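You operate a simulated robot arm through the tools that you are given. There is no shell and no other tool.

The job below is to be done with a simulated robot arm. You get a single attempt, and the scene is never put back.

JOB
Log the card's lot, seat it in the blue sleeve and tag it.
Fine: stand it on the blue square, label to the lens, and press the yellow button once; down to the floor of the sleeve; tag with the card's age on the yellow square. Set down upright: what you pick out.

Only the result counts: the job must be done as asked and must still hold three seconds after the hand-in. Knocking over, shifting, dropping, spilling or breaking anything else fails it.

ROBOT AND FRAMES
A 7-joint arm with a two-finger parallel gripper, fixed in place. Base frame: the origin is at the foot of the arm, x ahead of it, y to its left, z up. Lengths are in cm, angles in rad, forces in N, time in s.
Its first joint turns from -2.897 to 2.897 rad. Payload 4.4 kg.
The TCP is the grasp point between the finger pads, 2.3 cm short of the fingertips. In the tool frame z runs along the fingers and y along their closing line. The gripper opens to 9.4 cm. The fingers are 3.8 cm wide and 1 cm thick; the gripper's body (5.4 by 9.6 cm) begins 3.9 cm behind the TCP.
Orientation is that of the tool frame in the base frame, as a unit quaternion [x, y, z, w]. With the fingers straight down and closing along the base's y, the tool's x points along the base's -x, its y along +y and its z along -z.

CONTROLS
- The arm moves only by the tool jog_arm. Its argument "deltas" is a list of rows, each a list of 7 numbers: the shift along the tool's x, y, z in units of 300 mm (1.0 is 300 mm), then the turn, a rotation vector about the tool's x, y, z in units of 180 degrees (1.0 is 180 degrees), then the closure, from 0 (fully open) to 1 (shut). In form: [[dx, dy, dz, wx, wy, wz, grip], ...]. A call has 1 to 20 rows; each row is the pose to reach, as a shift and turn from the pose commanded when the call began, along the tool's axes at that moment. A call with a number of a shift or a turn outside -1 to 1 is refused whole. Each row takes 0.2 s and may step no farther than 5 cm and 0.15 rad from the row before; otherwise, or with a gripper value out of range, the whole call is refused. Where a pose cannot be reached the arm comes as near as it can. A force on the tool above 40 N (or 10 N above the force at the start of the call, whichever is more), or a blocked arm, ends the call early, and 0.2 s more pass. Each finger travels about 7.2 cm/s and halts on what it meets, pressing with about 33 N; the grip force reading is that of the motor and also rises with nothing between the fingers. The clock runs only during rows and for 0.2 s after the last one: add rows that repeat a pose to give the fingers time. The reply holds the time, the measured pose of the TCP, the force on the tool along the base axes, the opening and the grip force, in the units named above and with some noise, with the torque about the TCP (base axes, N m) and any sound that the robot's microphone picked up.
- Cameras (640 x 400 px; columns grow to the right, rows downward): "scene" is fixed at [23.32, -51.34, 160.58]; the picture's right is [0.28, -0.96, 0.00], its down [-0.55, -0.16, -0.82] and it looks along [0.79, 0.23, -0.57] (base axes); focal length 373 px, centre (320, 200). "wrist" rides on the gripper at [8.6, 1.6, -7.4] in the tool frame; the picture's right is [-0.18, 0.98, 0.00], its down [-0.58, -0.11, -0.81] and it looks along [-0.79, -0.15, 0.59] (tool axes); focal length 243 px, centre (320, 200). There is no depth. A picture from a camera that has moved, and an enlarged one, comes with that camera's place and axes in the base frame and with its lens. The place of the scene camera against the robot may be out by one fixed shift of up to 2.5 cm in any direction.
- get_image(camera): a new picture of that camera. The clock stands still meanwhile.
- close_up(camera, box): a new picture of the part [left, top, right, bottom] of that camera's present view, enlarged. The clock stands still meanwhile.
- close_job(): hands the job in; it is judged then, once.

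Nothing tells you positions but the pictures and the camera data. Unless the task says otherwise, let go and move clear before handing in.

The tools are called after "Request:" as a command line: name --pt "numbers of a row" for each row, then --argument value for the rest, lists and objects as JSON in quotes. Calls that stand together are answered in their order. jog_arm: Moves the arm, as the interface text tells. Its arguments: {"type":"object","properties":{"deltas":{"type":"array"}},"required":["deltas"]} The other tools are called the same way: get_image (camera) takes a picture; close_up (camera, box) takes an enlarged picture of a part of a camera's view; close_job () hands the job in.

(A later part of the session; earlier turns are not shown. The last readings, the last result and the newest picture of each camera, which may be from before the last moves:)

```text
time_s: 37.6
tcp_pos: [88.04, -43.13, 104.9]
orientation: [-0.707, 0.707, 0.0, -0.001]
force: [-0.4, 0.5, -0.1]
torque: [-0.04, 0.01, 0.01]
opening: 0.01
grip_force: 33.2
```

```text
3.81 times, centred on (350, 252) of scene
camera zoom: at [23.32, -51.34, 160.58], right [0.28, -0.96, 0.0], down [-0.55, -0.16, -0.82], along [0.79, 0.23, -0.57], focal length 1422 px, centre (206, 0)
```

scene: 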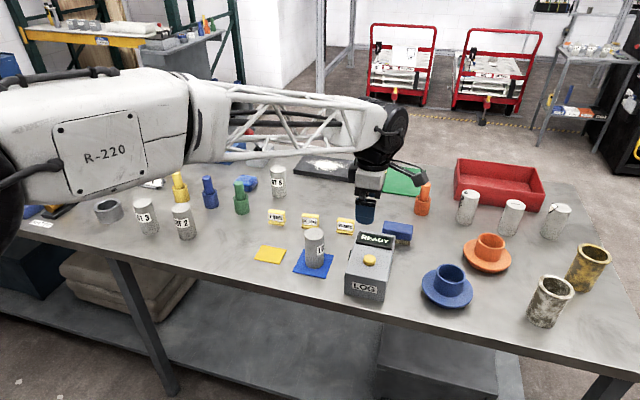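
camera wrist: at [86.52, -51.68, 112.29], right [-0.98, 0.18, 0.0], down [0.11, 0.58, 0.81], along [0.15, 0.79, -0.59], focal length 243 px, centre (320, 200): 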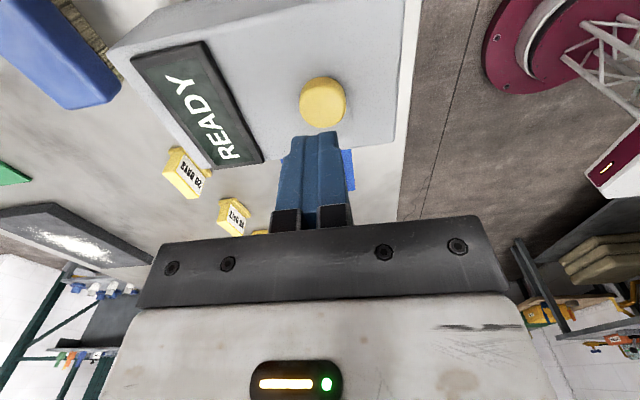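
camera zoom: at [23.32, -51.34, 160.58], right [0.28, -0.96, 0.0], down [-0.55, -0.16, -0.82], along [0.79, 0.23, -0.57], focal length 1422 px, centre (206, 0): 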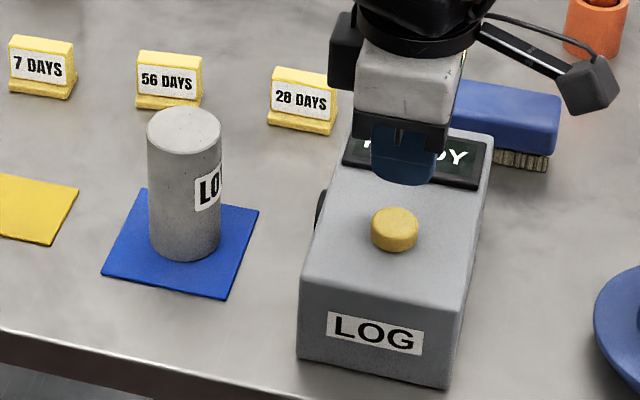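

The fingertips line up with the button within a couple of millimetres. I'll descend to just above it, then press in small steps.

Request:
jog_arm --pt "0.002 0.003 0.04 0 0 0 1" --pt "0.003 0.004 0.08 0 0 0 1" --pt "0.003 0.004 0.11 0 0 0 1" --pt "0.003 0.004 0.12 0 0 0 1" --pt "0.003 0.004 0.12 0 0 0 1"

Request:
close_up --camera "scene" --box '[340, 220, 400, 300]'

Request:
get_image --camera "wrist"

```text
time_s: 38.8
tcp_pos: [87.9, -43.19, 101.47]
orientation: [0.708, -0.706, -0.001, 0.0]
force: [-0.6, -0.2, -0.4]
torque: [0.03, 0.0, 0.0]
opening: 0.02
grip_force: 33.0
```

```text
5.00 times, centred on (370, 260) of scene
camera zoom: at [23.32, -51.34, 160.58], right [0.28, -0.96, 0.0], down [-0.55, -0.16, -0.82], along [0.79, 0.23, -0.57], focal length 1867 px, centre (70, -100)
```

zoom: 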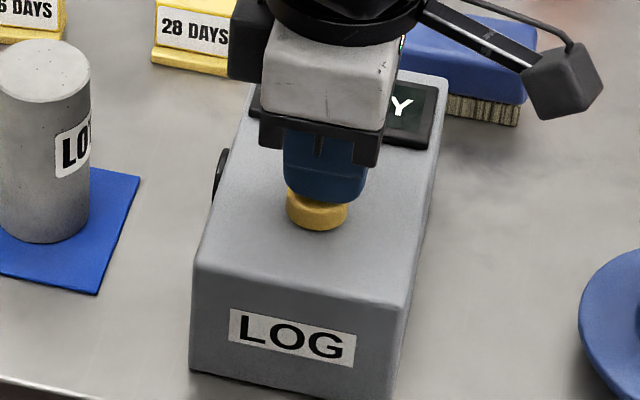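

```text
taken
camera wrist: at [86.23, -51.81, 108.82], right [-0.98, 0.18, 0.0], down [0.11, 0.58, 0.81], along [0.15, 0.79, -0.59], focal length 243 px, centre (320, 200)
```

wrist: 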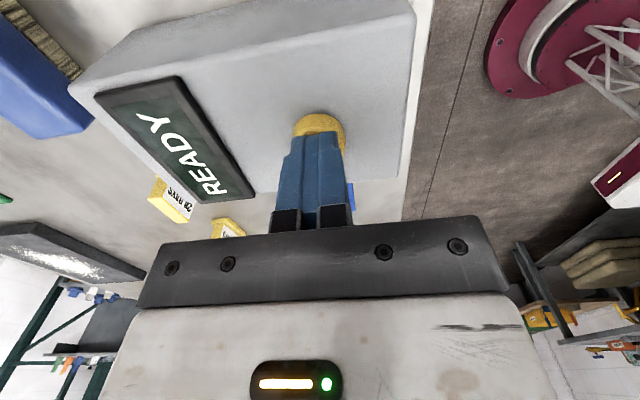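

Fingertips are right above the button and the screen still shows READY. Now I'll press down in 1 mm steps.

Request:
jog_arm --pt "0 0 0.0033 0 0 0 1" --pt "0 0 0.0067 0 0 0 1" --pt "0 0 0.01 0 0 0 1" --pt "0 0 0.0133 0 0 0 1" --pt "0 0 0.0167 0 0 0 1" --pt "0 0 0.02 0 0 0 1"

Request:
get_image --camera "wrist"

```text
time_s: 40.2
tcp_pos: [87.8, -43.13, 100.77]
orientation: [0.707, -0.707, 0.0, 0.0]
force: [0.9, 1.5, 1.3]
torque: [0.03, -0.02, -0.01]
opening: 0.0
grip_force: 32.8
```

```text
taken
camera wrist: at [86.15, -51.63, 108.21], right [-0.98, 0.18, 0.0], down [0.11, 0.58, 0.81], along [0.15, 0.79, -0.59], focal length 243 px, centre (320, 200)
```

wrist: 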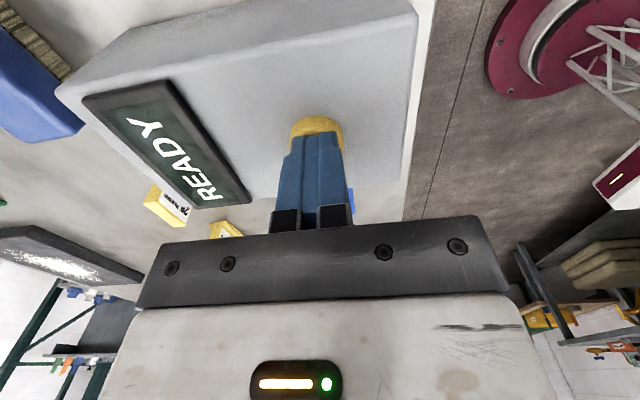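

Contact may be just starting (small force). I'll continue pressing in small steps.

Request:
jog_arm --pt "0 0 0.0033 0 0 0 1" --pt "0 0 0.0067 0 0 0 1" --pt "0 0 0.01 0 0 0 1"

Request:
get_image --camera "wrist"

```text
time_s: 41.0
tcp_pos: [87.86, -42.99, 100.55]
orientation: [-0.707, 0.707, 0.0, 0.0]
force: [-0.6, -0.8, 2.9]
torque: [0.02, 0.05, 0.02]
opening: 0.0
grip_force: 32.6
heard: click
```

```text
taken
camera wrist: at [86.26, -51.6, 107.98], right [-0.98, 0.18, 0.0], down [0.11, 0.58, 0.81], along [0.15, 0.79, -0.59], focal length 243 px, centre (320, 200)
```

wrist: 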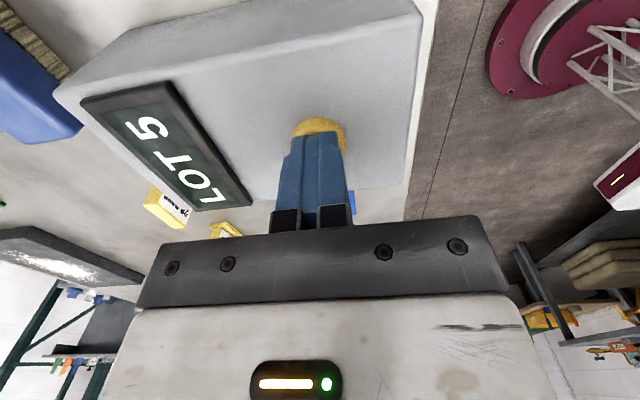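

A click sounded and the screen now reads LOT 5, so it is logged. I'll retract straight up and then move so I can look at the blue sleeve.

Request:
jog_arm --pt "0 0 -0.06 0 0 0 1" --pt "0 0 -0.16 0 0 0 1" --pt "0 0 -0.28 0 0 0 1" --pt "0 0 -0.4 0 0 0 1" --pt "0 0 -0.5 0 0 0 0.5" --pt "0 0 -0.5 0 0 0 0" --pt "0 0 -0.5 0 0 0 0" --pt "0 0 -0.5 0 0 0 0"

Request:
close_up --camera "scene" --box '[280, 200, 420, 305]'

```text
time_s: 42.8
tcp_pos: [88.06, -43.16, 115.73]
orientation: [0.707, -0.707, 0.0, 0.0]
force: [0.2, 0.3, -0.1]
torque: [-0.04, -0.01, -0.02]
opening: 9.39
grip_force: 0.0
```

```text
3.81 times, centred on (350, 252) of scene
camera zoom: at [23.32, -51.34, 160.58], right [0.28, -0.96, 0.0], down [-0.55, -0.16, -0.82], along [0.79, 0.23, -0.57], focal length 1422 px, centre (206, 0)
```

zoom: 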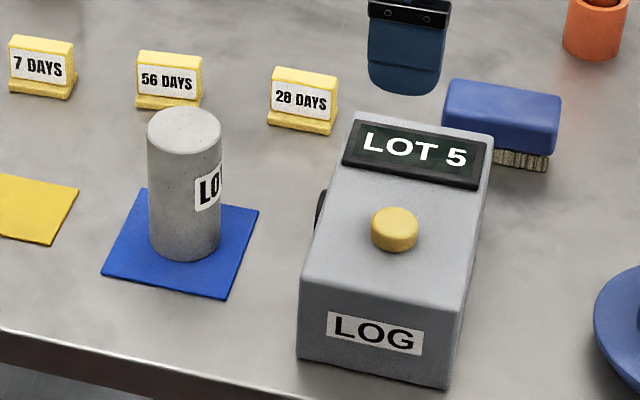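

Logged and steady. Now I'll swing back to the standard orientation and place the camera in front of the blue sleeve to measure it.

Request:
jog_arm --pt "0.047 0.036 0 0 0 0.0417 0" --pt "0.094 0.072 0 0 0 0.0833 0" --pt "0.142 0.108 0 0 0 0.125 0" --pt "0.189 0.144 0 0 0 0.1667 0" --pt "0.236 0.18 0 0 0 0.2083 0" --pt "0.283 0.217 0 0 0 0.25 0" --pt "0.331 0.253 0 0 0 0.2917 0" --pt "0.378 0.289 0 0 0 0.3333 0" --pt "0.425 0.325 0 0 0 0.375 0" --pt "0.472 0.361 0 0 0 0.4167 0" --pt "0.52 0.397 0 0 0 0.4583 0" --pt "0.567 0.433 0 0 0 0.5 0" --pt "0.567 0.433 0 0 0 0.5 0"

Request:
get_image --camera "wrist"

Request:
close_up --camera "wrist" --box '[240, 60, 440, 200]'

```text
time_s: 45.6
tcp_pos: [74.94, -60.15, 115.29]
orientation: [0.0, 1.0, 0.001, 0.0]
force: [0.5, 0.6, -0.4]
torque: [-0.01, 0.01, -0.01]
opening: 9.4
grip_force: 0.0
```

```text
taken
camera wrist: at [66.27, -58.42, 122.72], right [0.19, 0.98, 0.0], down [0.58, -0.11, 0.81], along [0.79, -0.15, -0.59], focal length 243 px, centre (320, 200)
```

wrist: 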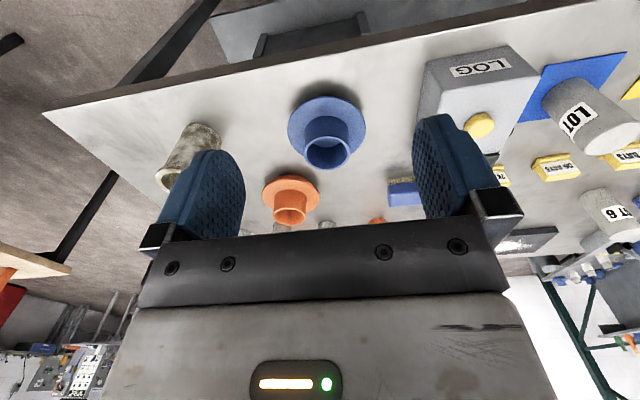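

```text
2.86 times, centred on (340, 130) of wrist
camera zoom: at [66.27, -58.42, 122.72], right [0.19, 0.98, 0.0], down [0.58, -0.11, 0.81], along [0.79, -0.15, -0.59], focal length 693 px, centre (263, 400)
```

zoom: 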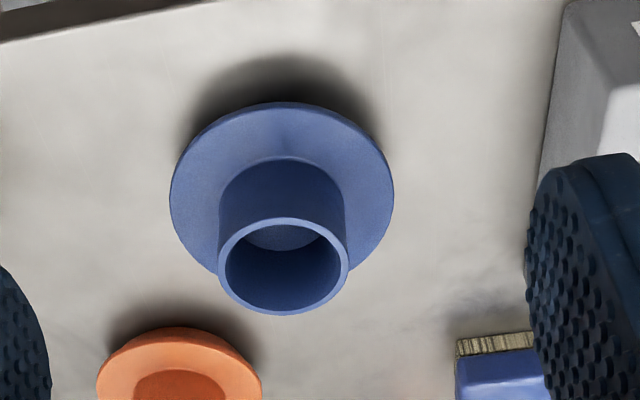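

The sleeve axis measures about (91.1, -62.05), rim near z = 95.8, floor near z = 91.1 and bore about 5.8 cm, so I must grip the card high. I'll test the reach over the sleeve with an empty gripper and check centring from there.

Request:
jog_arm --pt "-0.1 -0.012 0 0 0 0 0" --pt "-0.2 -0.024 0 0 0 0 0" --pt "-0.3 -0.036 0 0 0 0 0" --pt "-0.4 -0.048 0 0 0 0 0" --pt "-0.5 -0.06 0 0 0 0 0" --pt "-0.538 -0.063 0 0 0 0 0" --pt "-0.538 -0.063 0.1 0 0 0 0" --pt "-0.538 -0.063 0.2 0 0 0 0" --pt "-0.538 -0.063 0.3 0 0 0 0" --pt "-0.538 -0.063 0.3 0 0 0 0"

Request:
get_image --camera "wrist"

Request:
close_up --camera "wrist" --box '[220, 0, 420, 140]'

Request:
get_image --camera "scene"

```text
time_s: 47.8
tcp_pos: [90.9, -62.24, 106.68]
orientation: [-0.001, 1.0, 0.0, 0.0]
force: [0.2, -1.0, -0.2]
torque: [0.0, -0.03, 0.0]
opening: 9.39
grip_force: 0.0
```

```text
taken
camera wrist: at [82.29, -60.47, 114.01], right [0.18, 0.98, 0.0], down [0.58, -0.11, 0.81], along [0.79, -0.15, -0.59], focal length 243 px, centre (320, 200)
```

wrist: 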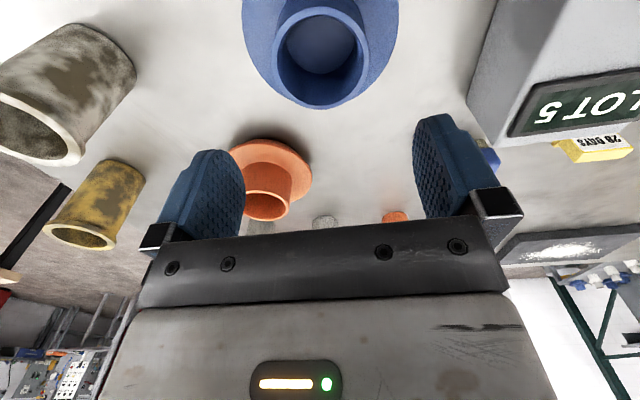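

```text
2.86 times, centred on (320, 70) of wrist
camera zoom: at [82.29, -60.47, 114.01], right [0.18, 0.98, 0.0], down [0.58, -0.11, 0.81], along [0.79, -0.15, -0.59], focal length 693 px, centre (320, 571)
```

zoom: 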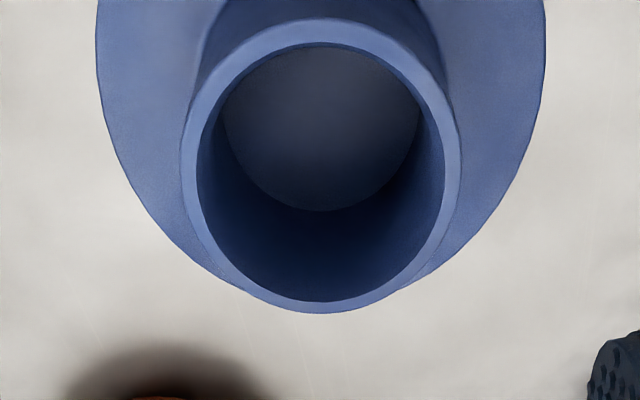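

```text
taken
```

scene: 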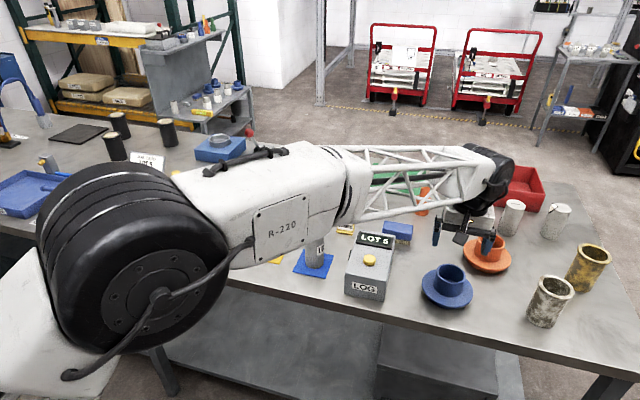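

Reach is fine here and the sleeve looks centred laterally, roughly 0.3 cm toward -x of the TCP. I'll lower the open gripper to z ≈ 100 to confirm the reach and refine this.

Request:
jog_arm --pt "0.01 0 0.08 0 0 0 0" --pt "0.01 0 0.16 0 0 0 0" --pt "0.01 0 0.215 0 0 0 0" --pt "0.01 0 0.215 0 0 0 0"

Request:
get_image --camera "wrist"

Request:
close_up --camera "wrist" --box '[220, 30, 420, 170]'

Request:
get_image --camera "scene"

```text
time_s: 48.8
tcp_pos: [90.7, -62.02, 100.2]
orientation: [0.0, 1.0, 0.0, 0.001]
force: [-0.1, -1.1, 0.0]
torque: [0.01, 0.02, -0.01]
opening: 9.42
grip_force: 0.0
```

```text
taken
camera wrist: at [82.03, -60.26, 107.53], right [0.18, 0.98, 0.0], down [0.58, -0.11, 0.81], along [0.79, -0.15, -0.59], focal length 243 px, centre (320, 200)
```

wrist: 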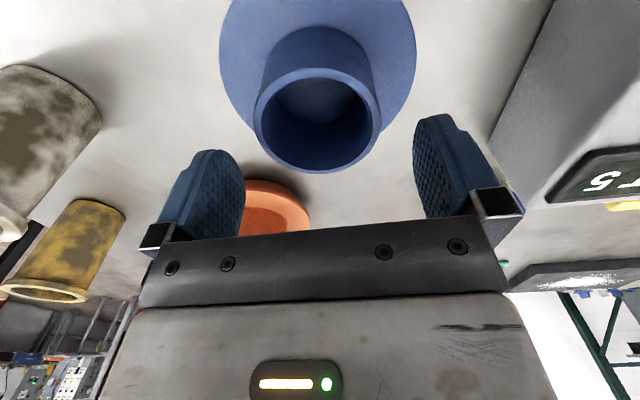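

```text
2.86 times, centred on (320, 100) of wrist
camera zoom: at [82.03, -60.26, 107.53], right [0.18, 0.98, 0.0], down [0.58, -0.11, 0.81], along [0.79, -0.15, -0.59], focal length 693 px, centre (320, 486)
```

zoom: 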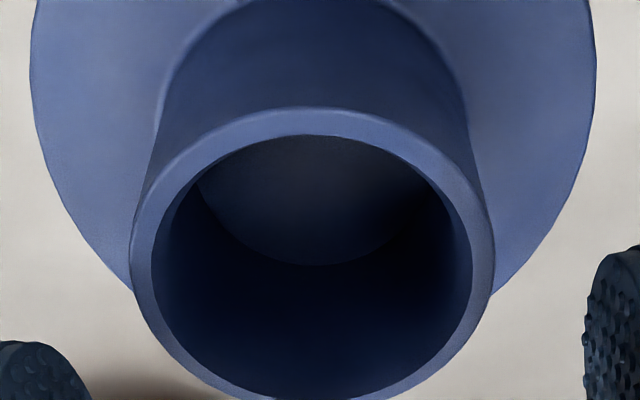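

```text
taken
```

scene: 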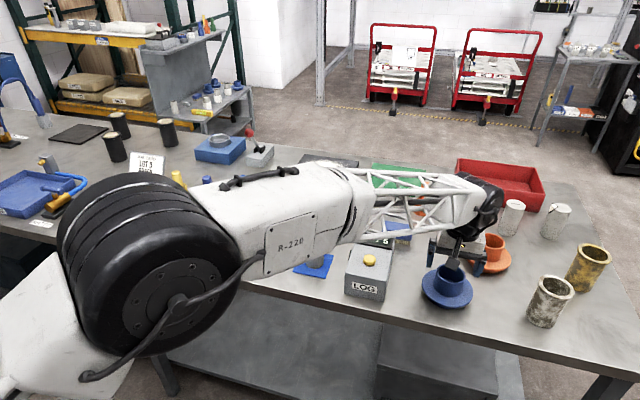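

Re-triangulating from the closer views gives the rim at z ≈ 97.1, the floor at z ≈ 92.3 and the sleeve axis about 0.7 cm toward -x of the TCP. I'll shift by that and check again.

Request:
jog_arm --pt "0.0117 0 -0.01 0 0 0 0" --pt "0.0233 0 -0.02 0 0 0 0" --pt "0.0233 0 -0.02 0 0 0 0"

Request:
close_up --camera "wrist" --box '[220, 50, 420, 190]'

```text
time_s: 49.6
tcp_pos: [90.15, -61.99, 100.7]
orientation: [-0.001, 1.0, 0.0, 0.0]
force: [0.4, 0.7, 0.1]
torque: [0.01, 0.01, -0.01]
opening: 9.38
grip_force: 0.1
```

```text
2.86 times, centred on (320, 120) of wrist
camera zoom: at [81.38, -60.23, 108.08], right [0.18, 0.98, 0.0], down [0.58, -0.11, 0.81], along [0.79, -0.15, -0.59], focal length 693 px, centre (320, 429)
```

zoom: 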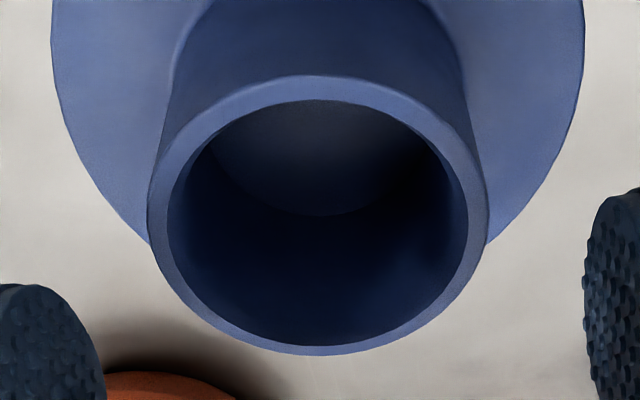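

The sleeve is now centred under the TCP at about (90.1, -62.0). I'll raise the gripper clear and go back over LOT 5 on the blue square.

Request:
jog_arm --pt "0 0 -0.1 0 0 0 0" --pt "0 0 -0.25 0 0 0 0" --pt "0 0 -0.4 0 0 0 0" --pt "0 0 -0.44 0 0 0 0" --pt "0 0.1 -0.44 0 0 0 0" --pt "0 0.24 -0.44 0 0 0 0" --pt "0 0.39 -0.44 0 0 0 0" --pt "0 0.54 -0.44 0 0 0 0" --pt "0 0.69 -0.44 0 0 0 0" --pt "0 0.84 -0.44 0 0 0 0" --pt "-0.03 0.98 -0.44 0 0 0 0" --pt "-0.03 0.98 -0.44 0 0 0 0"

Request:
get_image --camera "scene"

Request:
get_image --camera "wrist"

```text
time_s: 52.2
tcp_pos: [90.99, -32.56, 113.85]
orientation: [0.0, 1.0, 0.0, 0.0]
force: [0.2, 0.6, 0.0]
torque: [0.04, 0.02, -0.02]
opening: 9.41
grip_force: 0.1
```

```text
taken
```

scene: 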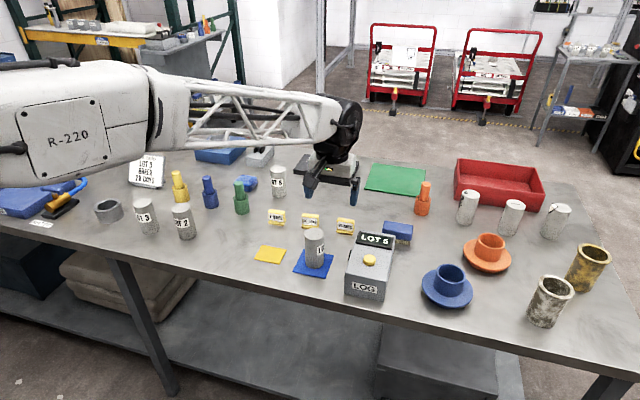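

```text
taken
camera wrist: at [82.29, -30.79, 121.29], right [0.18, 0.98, 0.0], down [0.58, -0.11, 0.81], along [0.79, -0.15, -0.59], focal length 243 px, centre (320, 200)
```

wrist: 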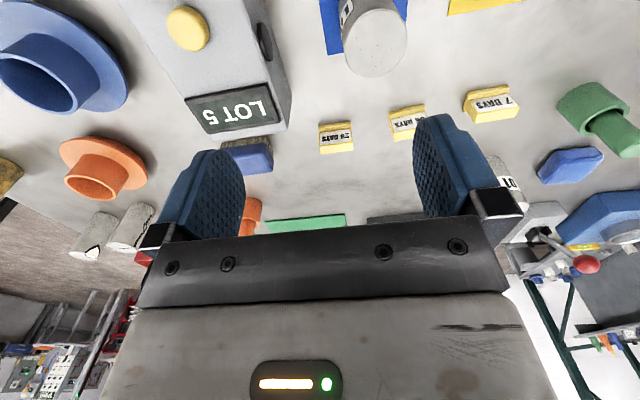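

Everything is undisturbed. I'll move over the cylinder and lower to just above it.

Request:
jog_arm --pt "-0.002 0.08 0 0 0 0 0" --pt "-0.002 0.149 0 0 0 0 0" --pt "-0.002 0.149 0.1 0 0 0 0" --pt "-0.002 0.149 0.2 0 0 0 0" --pt "-0.002 0.149 0.28 0 0 0 0" --pt "-0.002 0.149 0.28 0 0 0 0"

Request:
close_up --camera "wrist" --box '[160, 0, 480, 240]'

```text
time_s: 53.6
tcp_pos: [91.05, -28.11, 105.55]
orientation: [0.001, 1.0, 0.0, 0.0]
force: [-0.1, 0.2, 0.0]
torque: [-0.03, -0.02, -0.01]
opening: 9.39
grip_force: 0.1
```

```text
1.67 times, centred on (320, 120) of wrist
camera zoom: at [82.38, -26.38, 112.85], right [0.18, 0.98, 0.0], down [0.58, -0.11, 0.81], along [0.79, -0.15, -0.59], focal length 404 px, centre (320, 333)
```

zoom: 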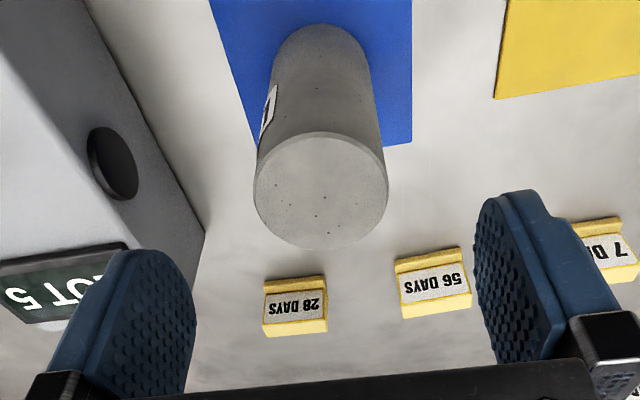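

The cylinder's top reads about 0.35–0.4 cm ahead of the TCP in x. I'll shift by that, lower a bit and re-measure.

Request:
jog_arm --pt "-0.012 0 0.04 0 0 0 0" --pt "-0.012 0 0.09 0 0 0 0" --pt "-0.012 0 0.13 0 0 0 0" --pt "-0.012 0 0.13 0 0 0 0"

Request:
close_up --camera "wrist" --box '[200, 40, 440, 220]'

```text
time_s: 54.6
tcp_pos: [91.47, -28.02, 101.49]
orientation: [0.0, 1.0, 0.0, 0.0]
force: [0.1, 1.1, -0.7]
torque: [0.01, 0.03, 0.0]
opening: 9.39
grip_force: 0.1
```

```text
2.22 times, centred on (320, 130) of wrist
camera zoom: at [82.83, -26.37, 108.91], right [0.18, 0.98, 0.0], down [0.58, -0.11, 0.81], along [0.79, -0.15, -0.59], focal length 539 px, centre (320, 356)
```

zoom: 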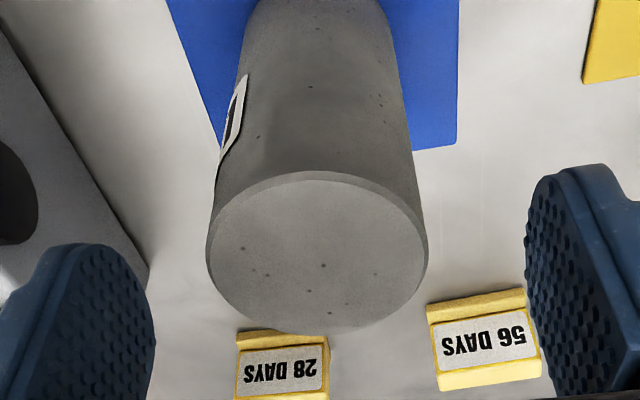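

Now it is aligned to within a millimetre or so, with the top at z ≈ 99.8. I'll lower to z ≈ 97.9 for a high grip, close, and start a very slow lift.

Request:
jog_arm --pt "-0.001 0 0.04 0 0 0 0" --pt "-0.001 0 0.08 0 0 0 0" --pt "-0.001 0 0.12 0 0 0 0" --pt "-0.001 0 0.12 0 0 0 0.4" --pt "-0.001 0 0.12 0 0 0 1" --pt "-0.001 0 0.12 0 0 0 1" --pt "-0.001 0 0.12 0 0 0 1" --pt "-0.001 0 0.12 0 0 0 1" --pt "-0.001 0 0.12 0 0 0 1"

Request:
get_image --camera "wrist"

```text
time_s: 56.6
tcp_pos: [91.37, -28.13, 97.97]
orientation: [0.001, 1.0, 0.001, 0.0]
force: [2.9, 2.3, 0.5]
torque: [0.05, -0.19, 0.07]
opening: 4.99
grip_force: 33.4
```

```text
taken
camera wrist: at [82.81, -26.41, 105.31], right [0.18, 0.98, 0.0], down [0.58, -0.11, 0.81], along [0.79, -0.15, -0.59], focal length 243 px, centre (320, 200)
```

wrist: 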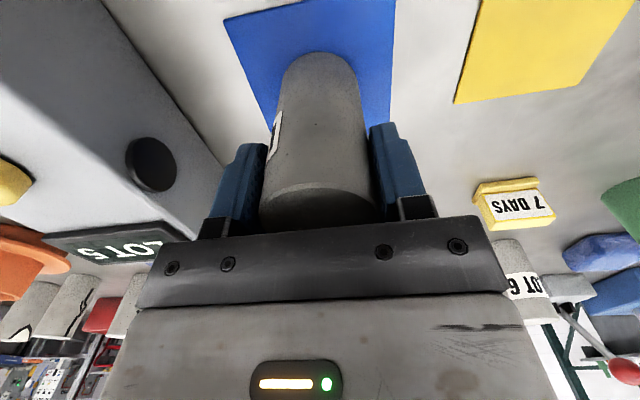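

Gripped at 4.99 cm. I'll begin the slow lift.

Request:
jog_arm --pt "0 0 -0.002 0 0 0 1" --pt "0 0 -0.005 0 0 0 1" --pt "0 0 -0.009 0 0 0 1" --pt "0 0 -0.014 0 0 0 1" --pt "0 0 -0.02 0 0 0 1" --pt "0 0 -0.026 0 0 0 1" --pt "0 0 -0.031 0 0 0 1" --pt "0 0 -0.034 0 0 0 1" --pt "0 0 -0.034 0 0 0 1"

Request:
get_image --camera "wrist"

Request:
close_up --camera "scene" --box '[280, 210, 360, 280]'

```text
time_s: 58.6
tcp_pos: [91.5, -28.17, 99.12]
orientation: [0.0, 1.0, -0.001, 0.001]
force: [0.0, 0.4, -4.6]
torque: [-0.02, -0.01, 0.02]
opening: 4.96
grip_force: 33.4
```

```text
taken
camera wrist: at [82.79, -26.39, 106.37], right [0.18, 0.98, 0.0], down [0.58, -0.11, 0.81], along [0.79, -0.15, -0.59], focal length 243 px, centre (320, 200)
```

wrist: 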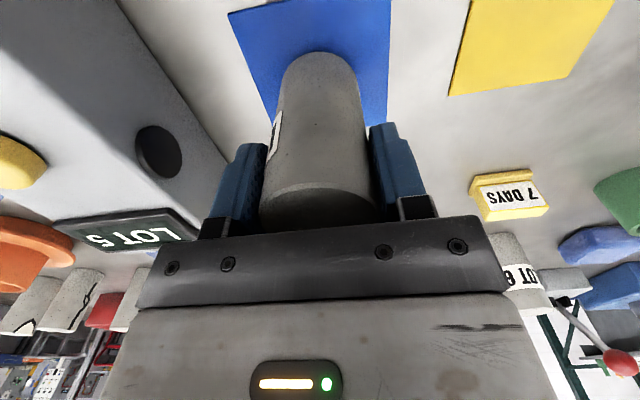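

```text
5.71 times, centred on (320, 245) of scene
camera zoom: at [23.32, -51.34, 160.58], right [0.28, -0.96, 0.0], down [-0.55, -0.16, -0.82], along [0.79, 0.23, -0.57], focal length 2134 px, centre (320, -57)
```

zoom: 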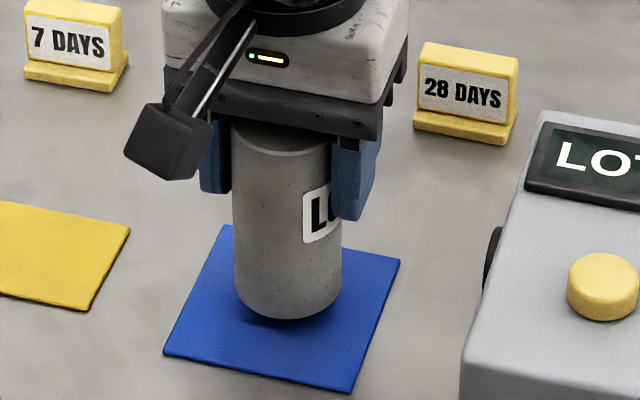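

It is holding. I'll raise it smoothly to carry height, above the logging box.

Request:
jog_arm --pt "0 0 -0.0024 0 0 0 1" --pt "0 0 -0.0097 0 0 0 1" --pt "0 0 -0.0216 0 0 0 1" --pt "0 0 -0.0379 0 0 0 1" --pt "0 0 -0.0581 0 0 0 1" --pt "0 0 -0.0818 0 0 0 1" --pt "0 0 -0.1084 0 0 0 1" --pt "0 0 -0.1372 0 0 0 1" --pt "0 0 -0.1674 0 0 0 1" --pt "0 0 -0.1985 0 0 0 1" --pt "0 0 -0.2296 0 0 0 1" --pt "0 0 -0.2598 0 0 0 1" --pt "0 0 -0.2886 0 0 0 1" --pt "0 0 -0.3152 0 0 0 1" --pt "0 0 -0.3389 0 0 0 1" --pt "0 0 -0.3591 0 0 0 1" --pt "0 0 -0.3754 0 0 0 1" --pt "0 0 -0.3873 0 0 0 1" --pt "0 0 -0.3946 0 0 0 1" --pt "0 0 -0.397 0 0 0 1"

Request:
get_image --camera "wrist"

```text
time_s: 62.8
tcp_pos: [91.45, -28.12, 110.93]
orientation: [0.0, 1.0, 0.0, 0.0]
force: [-0.3, 0.7, -3.8]
torque: [-0.03, -0.04, -0.01]
opening: 4.98
grip_force: 32.5
```

```text
taken
camera wrist: at [82.73, -26.44, 118.34], right [0.18, 0.98, 0.0], down [0.58, -0.11, 0.81], along [0.79, -0.15, -0.59], focal length 243 px, centre (320, 200)
```

wrist: 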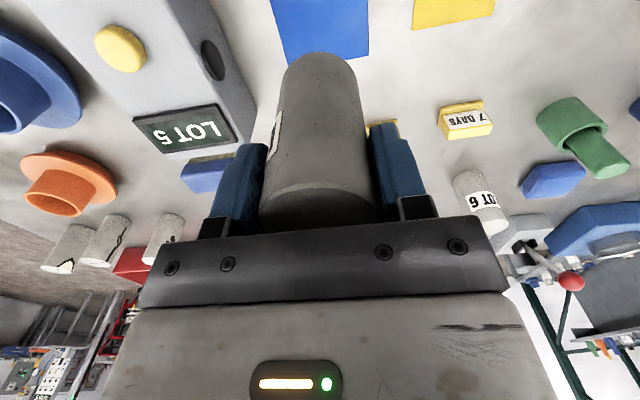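

Carrying steady at z ≈ 111. Now a smooth sideways move over the logging box toward the sleeve.

Request:
jog_arm --pt "0.0003 -0.0057 0 0 0 0 1" --pt "0.0011 -0.0228 0 0 0 0 1" --pt "0.0025 -0.0507 0 0 0 0 1" --pt "0.0043 -0.0888 0 0 0 0 1" --pt "0.0066 -0.1362 0 0 0 0 1" --pt "0.0093 -0.1917 0 0 0 0 1" --pt "0.0123 -0.2539 0 0 0 0 1" --pt "0.0155 -0.3213 0 0 0 0 1" --pt "0.019 -0.3923 0 0 0 0 1" --pt "0.0225 -0.465 0 0 0 0 1" --pt "0.026 -0.5377 0 0 0 0 1" --pt "0.0295 -0.6087 0 0 0 0 1" --pt "0.0327 -0.6761 0 0 0 0 1" --pt "0.0357 -0.7383 0 0 0 0 1" --pt "0.0384 -0.7938 0 0 0 0 1" --pt "0.0407 -0.8412 0 0 0 0 1" --pt "0.0425 -0.8793 0 0 0 0 1" --pt "0.0439 -0.9072 0 0 0 0 1" --pt "0.0447 -0.9243 0 0 0 0 1" --pt "0.045 -0.93 0 0 0 0 1"

Request:
get_image --camera "wrist"

Request:
get_image --camera "scene"

```text
time_s: 67.0
tcp_pos: [90.01, -56.12, 111.04]
orientation: [0.0, 1.0, 0.0, 0.0]
force: [0.4, 0.6, -5.1]
torque: [0.02, -0.02, 0.01]
opening: 4.99
grip_force: 33.2
```

```text
taken
camera wrist: at [81.34, -54.3, 118.34], right [0.18, 0.98, 0.0], down [0.58, -0.11, 0.81], along [0.79, -0.15, -0.59], focal length 243 px, centre (320, 200)
```

wrist: 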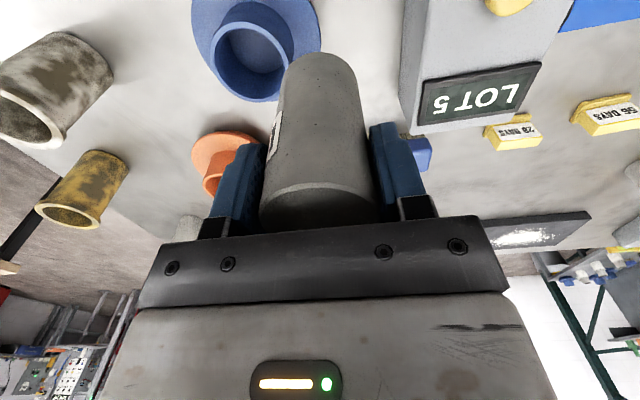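

```text
taken
```

scene: 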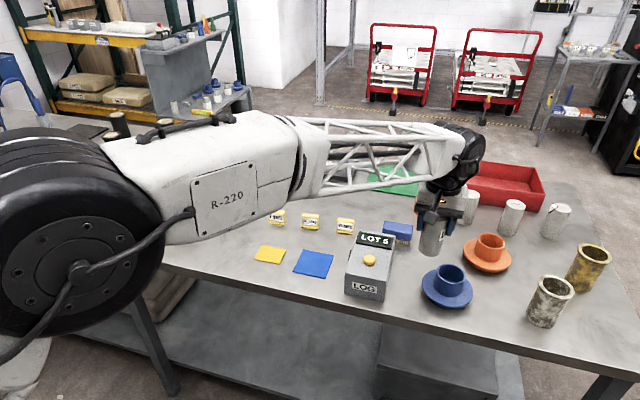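

Still held well. I'll finish the move over the sleeve and lower until the card's base is just above the rim.

Request:
jog_arm --pt "0 -0.0075 0 0 0 0 1" --pt "0 -0.0287 0 0 0 0 1" --pt "0 -0.0605 0 0 0 0 1" --pt "0 -0.098 0 0 0 0 1" --pt "0 -0.1355 0 0 0 0 1" --pt "0 -0.1673 0 0 0 0 1" --pt "0 -0.1885 0 0 0 0 1" --pt "0 -0.196 0 0 0 0 1" --pt "0 -0.196 0.0039 0 0 0 1" --pt "0 -0.196 0.0153 0 0 0 1" --pt "0 -0.196 0.033 0 0 0 1" --pt "0 -0.196 0.0553 0 0 0 1" --pt "0 -0.196 0.08 0 0 0 1" --pt "0 -0.196 0.1047 0 0 0 1" --pt "0 -0.196 0.127 0 0 0 1" --pt "0 -0.196 0.1447 0 0 0 1" --pt "0 -0.196 0.1561 0 0 0 1" --pt "0 -0.196 0.16 0 0 0 1" --pt "0 -0.196 0.16 0 0 0 1"

Request:
get_image --camera "wrist"

Request:
close_up --camera "wrist" --box '[220, 0, 420, 140]'

Request:
close_up --camera "scene" --box '[400, 200, 520, 310]'

```text
time_s: 71.0
tcp_pos: [90.22, -62.01, 106.14]
orientation: [0.0, 1.0, 0.0, 0.0]
force: [0.3, 0.4, -4.4]
torque: [-0.03, -0.02, 0.01]
opening: 4.97
grip_force: 32.9
```

```text
taken
camera wrist: at [81.5, -60.19, 113.5], right [0.18, 0.98, 0.0], down [0.58, -0.11, 0.81], along [0.79, -0.15, -0.59], focal length 243 px, centre (320, 200)
```

wrist: 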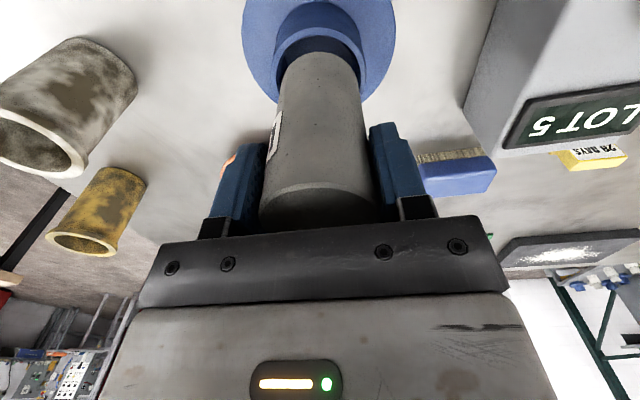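

```text
2.86 times, centred on (320, 70) of wrist
camera zoom: at [81.5, -60.19, 113.5], right [0.18, 0.98, 0.0], down [0.58, -0.11, 0.81], along [0.79, -0.15, -0.59], focal length 693 px, centre (320, 571)
```

zoom: 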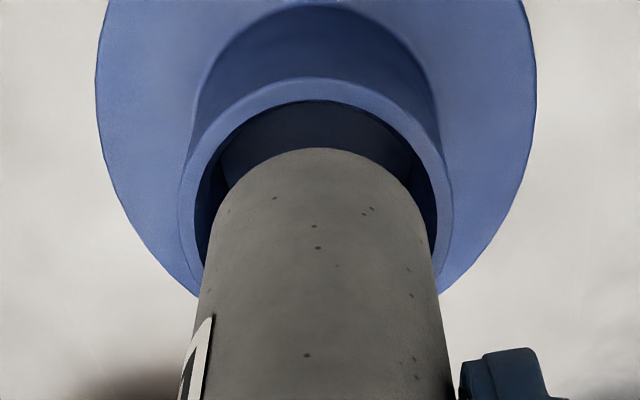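

```text
3.64 times, centred on (460, 255) of scene
camera zoom: at [23.32, -51.34, 160.58], right [0.28, -0.96, 0.0], down [-0.55, -0.16, -0.82], along [0.79, 0.23, -0.57], focal length 1358 px, centre (-189, 0)
```

zoom: 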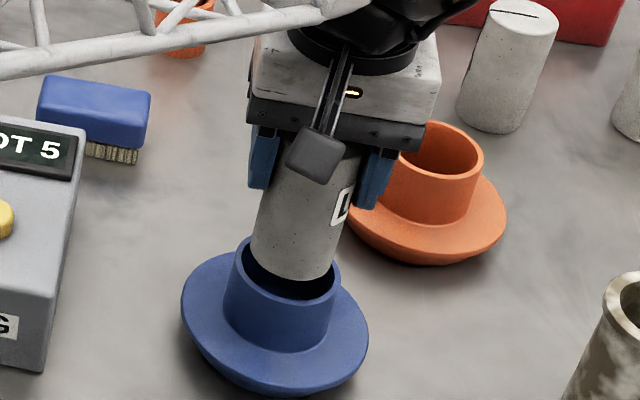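

The card's base is about 1 cm above the rim and nearly centred. I'll zoom from both cameras to correct the last millimetres.

Request:
close_up --camera "scene" --box '[440, 245, 510, 300]'

Request:
close_up --camera "wrist" --box '[260, 10, 380, 100]'

```text
7.27 times, centred on (475, 272) of scene
camera zoom: at [23.32, -51.34, 160.58], right [0.28, -0.96, 0.0], down [-0.55, -0.16, -0.82], along [0.79, 0.23, -0.57], focal length 2716 px, centre (-807, -327)
```

zoom: 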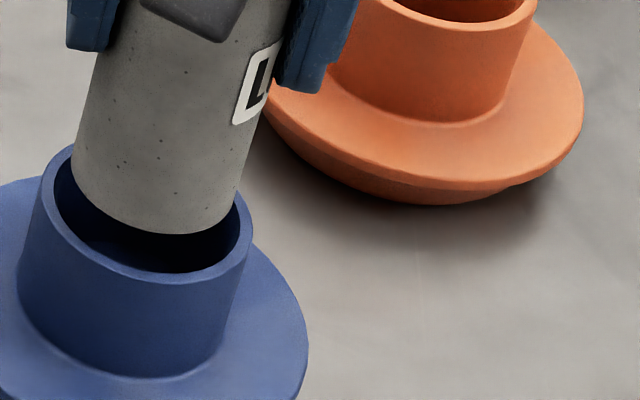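

```text
4.44 times, centred on (320, 55) of wrist
camera zoom: at [81.5, -60.19, 113.5], right [0.18, 0.98, 0.0], down [0.58, -0.11, 0.81], along [0.79, -0.15, -0.59], focal length 1078 px, centre (320, 844)
```

zoom: 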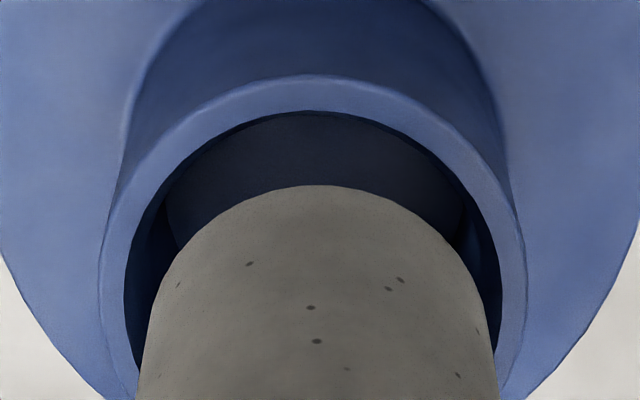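

Alignment is within about a millimetre; I'll nudge 0.1 cm in -x and -y and lower 2 cm gently into the mouth of the sleeve.

Request:
jog_arm --pt "0.0033 -0.0033 0.002 0 0 0 1" --pt "0.0033 -0.0033 0.008 0 0 0 1" --pt "0.0033 -0.0033 0.016 0 0 0 1" --pt "0.0033 -0.0033 0.026 0 0 0 1" --pt "0.0033 -0.0033 0.036 0 0 0 1" --pt "0.0033 -0.0033 0.046 0 0 0 1" --pt "0.0033 -0.0033 0.056 0 0 0 1" --pt "0.0033 -0.0033 0.064 0 0 0 1" --pt "0.0033 -0.0033 0.067 0 0 0 1" --pt "0.0033 -0.0033 0.067 0 0 0 1"

Request:
close_up --camera "scene" --box '[420, 235, 510, 305]'

Request:
close_up --camera "wrist" --box '[240, 10, 400, 130]'

```text
time_s: 73.2
tcp_pos: [89.95, -62.08, 104.13]
orientation: [0.001, 1.0, 0.001, 0.0]
force: [-0.6, 0.0, -4.7]
torque: [0.04, -0.04, 0.01]
opening: 4.95
grip_force: 32.9
```

```text
5.71 times, centred on (465, 270) of scene
camera zoom: at [23.32, -51.34, 160.58], right [0.28, -0.96, 0.0], down [-0.55, -0.16, -0.82], along [0.79, 0.23, -0.57], focal length 2134 px, centre (-509, -200)
```

zoom: 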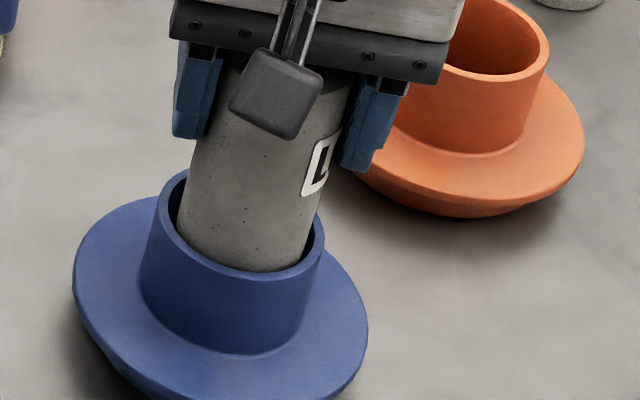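

```text
3.33 times, centred on (320, 70) of wrist
camera zoom: at [81.28, -60.34, 111.52], right [0.18, 0.98, 0.0], down [0.58, -0.11, 0.81], along [0.79, -0.15, -0.59], focal length 809 px, centre (320, 633)
```

zoom: 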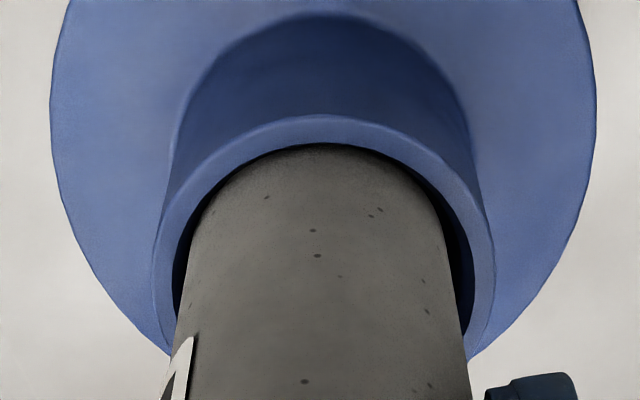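

It has entered the mouth but sits close to the -x wall of the bore. I'll shift +0.3 cm in x (and slightly in +y) to centre it, then look.

Request:
jog_arm --pt "-0.004 0.001 0 0 0 0 1" --pt "-0.008 0.002 0 0 0 0 1" --pt "-0.01 0.002 0 0 0 0 1" --pt "-0.01 0.002 0 0 0 0 1"

Request:
close_up --camera "scene" --box '[420, 235, 510, 305]'

Request:
close_up --camera "wrist" --box '[240, 10, 400, 130]'

```text
time_s: 74.2
tcp_pos: [90.23, -62.02, 104.24]
orientation: [0.0, 1.0, 0.0, 0.001]
force: [0.7, -0.3, -4.3]
torque: [0.03, -0.03, -0.01]
opening: 4.98
grip_force: 32.9
```

```text
5.71 times, centred on (465, 270) of scene
camera zoom: at [23.32, -51.34, 160.58], right [0.28, -0.96, 0.0], down [-0.55, -0.16, -0.82], along [0.79, 0.23, -0.57], focal length 2134 px, centre (-509, -200)
```

zoom: 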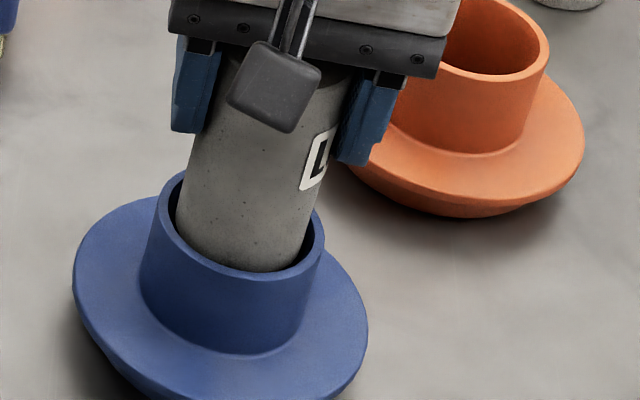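

```text
3.33 times, centred on (320, 70) of wrist
camera zoom: at [81.55, -60.27, 111.58], right [0.18, 0.98, 0.0], down [0.58, -0.11, 0.81], along [0.79, -0.15, -0.59], focal length 809 px, centre (320, 633)
```

zoom: 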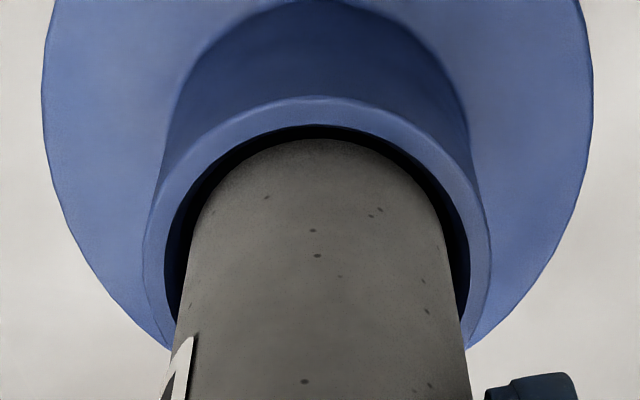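

Checking the geometry, what I see near the rim includes the card's lower edge hidden below it, so the earlier x was actually closer to centre. I'll shift back 0.24 cm in -x and lower 1.5 cm more, watching forces.

Request:
jog_arm --pt "0.004 0 0 0 0 0 1" --pt "0.008 0 0 0 0 0 1" --pt "0.008 0 0.004 0 0 0 1" --pt "0.008 0 0.011 0 0 0 1" --pt "0.008 0 0.02 0 0 0 1" --pt "0.008 0 0.03 0 0 0 1" --pt "0.008 0 0.039 0 0 0 1" --pt "0.008 0 0.046 0 0 0 1" --pt "0.008 0 0.05 0 0 0 1" --pt "0.008 0 0.05 0 0 0 1"

Request:
close_up --camera "scene" --box '[420, 235, 510, 305]'

Request:
close_up --camera "wrist" --box '[240, 10, 400, 130]'

```text
time_s: 76.4
tcp_pos: [90.0, -61.92, 102.61]
orientation: [-0.001, 1.0, 0.0, -0.001]
force: [-0.6, -0.1, -4.8]
torque: [-0.01, 0.0, 0.03]
opening: 4.98
grip_force: 32.9
```

```text
5.71 times, centred on (465, 270) of scene
camera zoom: at [23.32, -51.34, 160.58], right [0.28, -0.96, 0.0], down [-0.55, -0.16, -0.82], along [0.79, 0.23, -0.57], focal length 2134 px, centre (-509, -200)
```

zoom: 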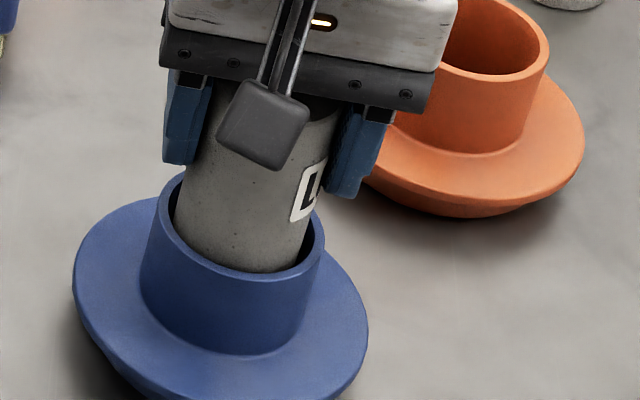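

```text
3.33 times, centred on (320, 70) of wrist
camera zoom: at [81.33, -60.22, 110.03], right [0.18, 0.98, 0.0], down [0.58, -0.11, 0.81], along [0.79, -0.15, -0.59], focal length 809 px, centre (320, 633)
```

zoom: 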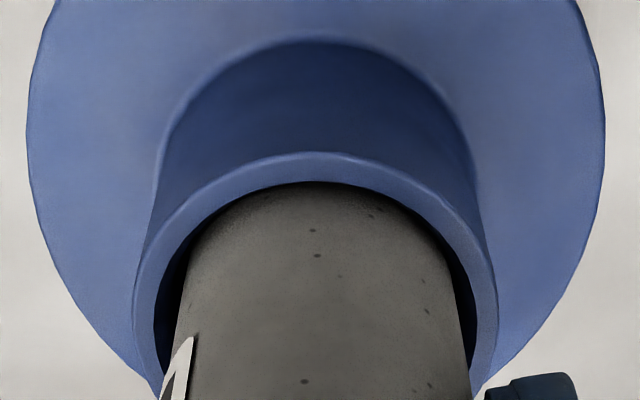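

No contact forces and gaps on both sides look even. I'll lower another 1.8 cm, then creep to the floor.

Request:
jog_arm --pt "0 0 0.004 0 0 0 1" --pt "0 0 0.011 0 0 0 1" --pt "0 0 0.02 0 0 0 1" --pt "0 0 0.03 0 0 0 1" --pt "0 0 0.04 0 0 0 1" --pt "0 0 0.05 0 0 0 1" --pt "0 0 0.057 0 0 0 1" --pt "0 0 0.06 0 0 0 1" --pt "0 0 0.06 0 0 0 1"

Request:
close_up --camera "scene" --box '[420, 235, 510, 305]'

```text
time_s: 78.4
tcp_pos: [90.01, -61.81, 100.66]
orientation: [0.0, 1.0, 0.0, 0.0]
force: [0.0, 0.7, -4.6]
torque: [-0.05, -0.03, -0.02]
opening: 4.96
grip_force: 33.5
```

```text
5.71 times, centred on (465, 270) of scene
camera zoom: at [23.32, -51.34, 160.58], right [0.28, -0.96, 0.0], down [-0.55, -0.16, -0.82], along [0.79, 0.23, -0.57], focal length 2134 px, centre (-509, -200)
```

zoom: 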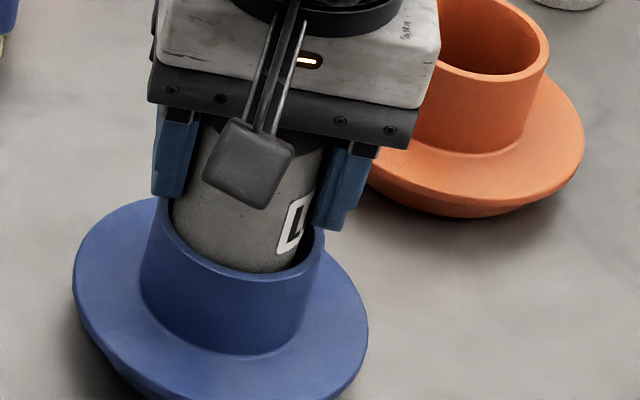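

Still free of contact. Creeping down in 1 mm steps now.

Request:
jog_arm --pt "0 0 0.0033 0 0 0 1" --pt "0 0 0.0067 0 0 0 1" --pt "0 0 0.01 0 0 0 1" --pt "0 0 0.01 0 0 0 1"

Request:
get_image --camera "wrist"

```text
time_s: 79.4
tcp_pos: [90.0, -61.86, 100.59]
orientation: [0.0, 1.0, -0.001, 0.0]
force: [-0.6, -0.6, -4.5]
torque: [-0.01, -0.02, 0.03]
opening: 4.97
grip_force: 32.9
```

```text
taken
camera wrist: at [81.36, -60.15, 107.89], right [0.18, 0.98, 0.0], down [0.58, -0.11, 0.81], along [0.79, -0.15, -0.59], focal length 243 px, centre (320, 200)
```

wrist: 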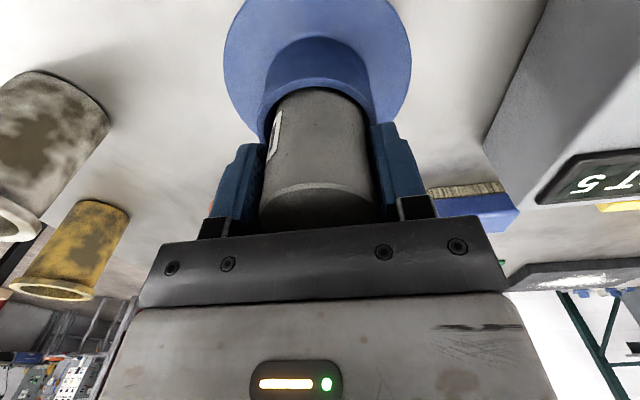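

Request:
jog_arm --pt "0 0 0.0033 0 0 0 1" --pt "0 0 0.0067 0 0 0 1" --pt "0 0 0.0067 0 0 0 1"

Request:
close_up --camera "scene" --box '[420, 235, 510, 305]'

```text
time_s: 80.2
tcp_pos: [90.13, -61.81, 100.52]
orientation: [0.0, 1.0, -0.001, 0.0]
force: [-5.2, 0.6, 13.7]
torque: [0.23, 0.42, 0.04]
opening: 4.94
grip_force: 33.0
```

```text
5.71 times, centred on (465, 270) of scene
camera zoom: at [23.32, -51.34, 160.58], right [0.28, -0.96, 0.0], down [-0.55, -0.16, -0.82], along [0.79, 0.23, -0.57], focal length 2134 px, centre (-509, -200)
```

zoom: 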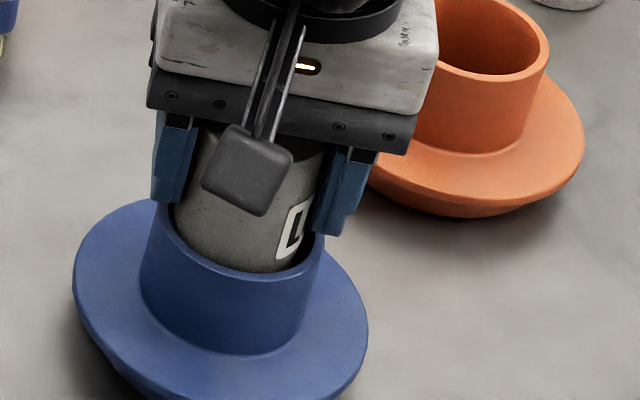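

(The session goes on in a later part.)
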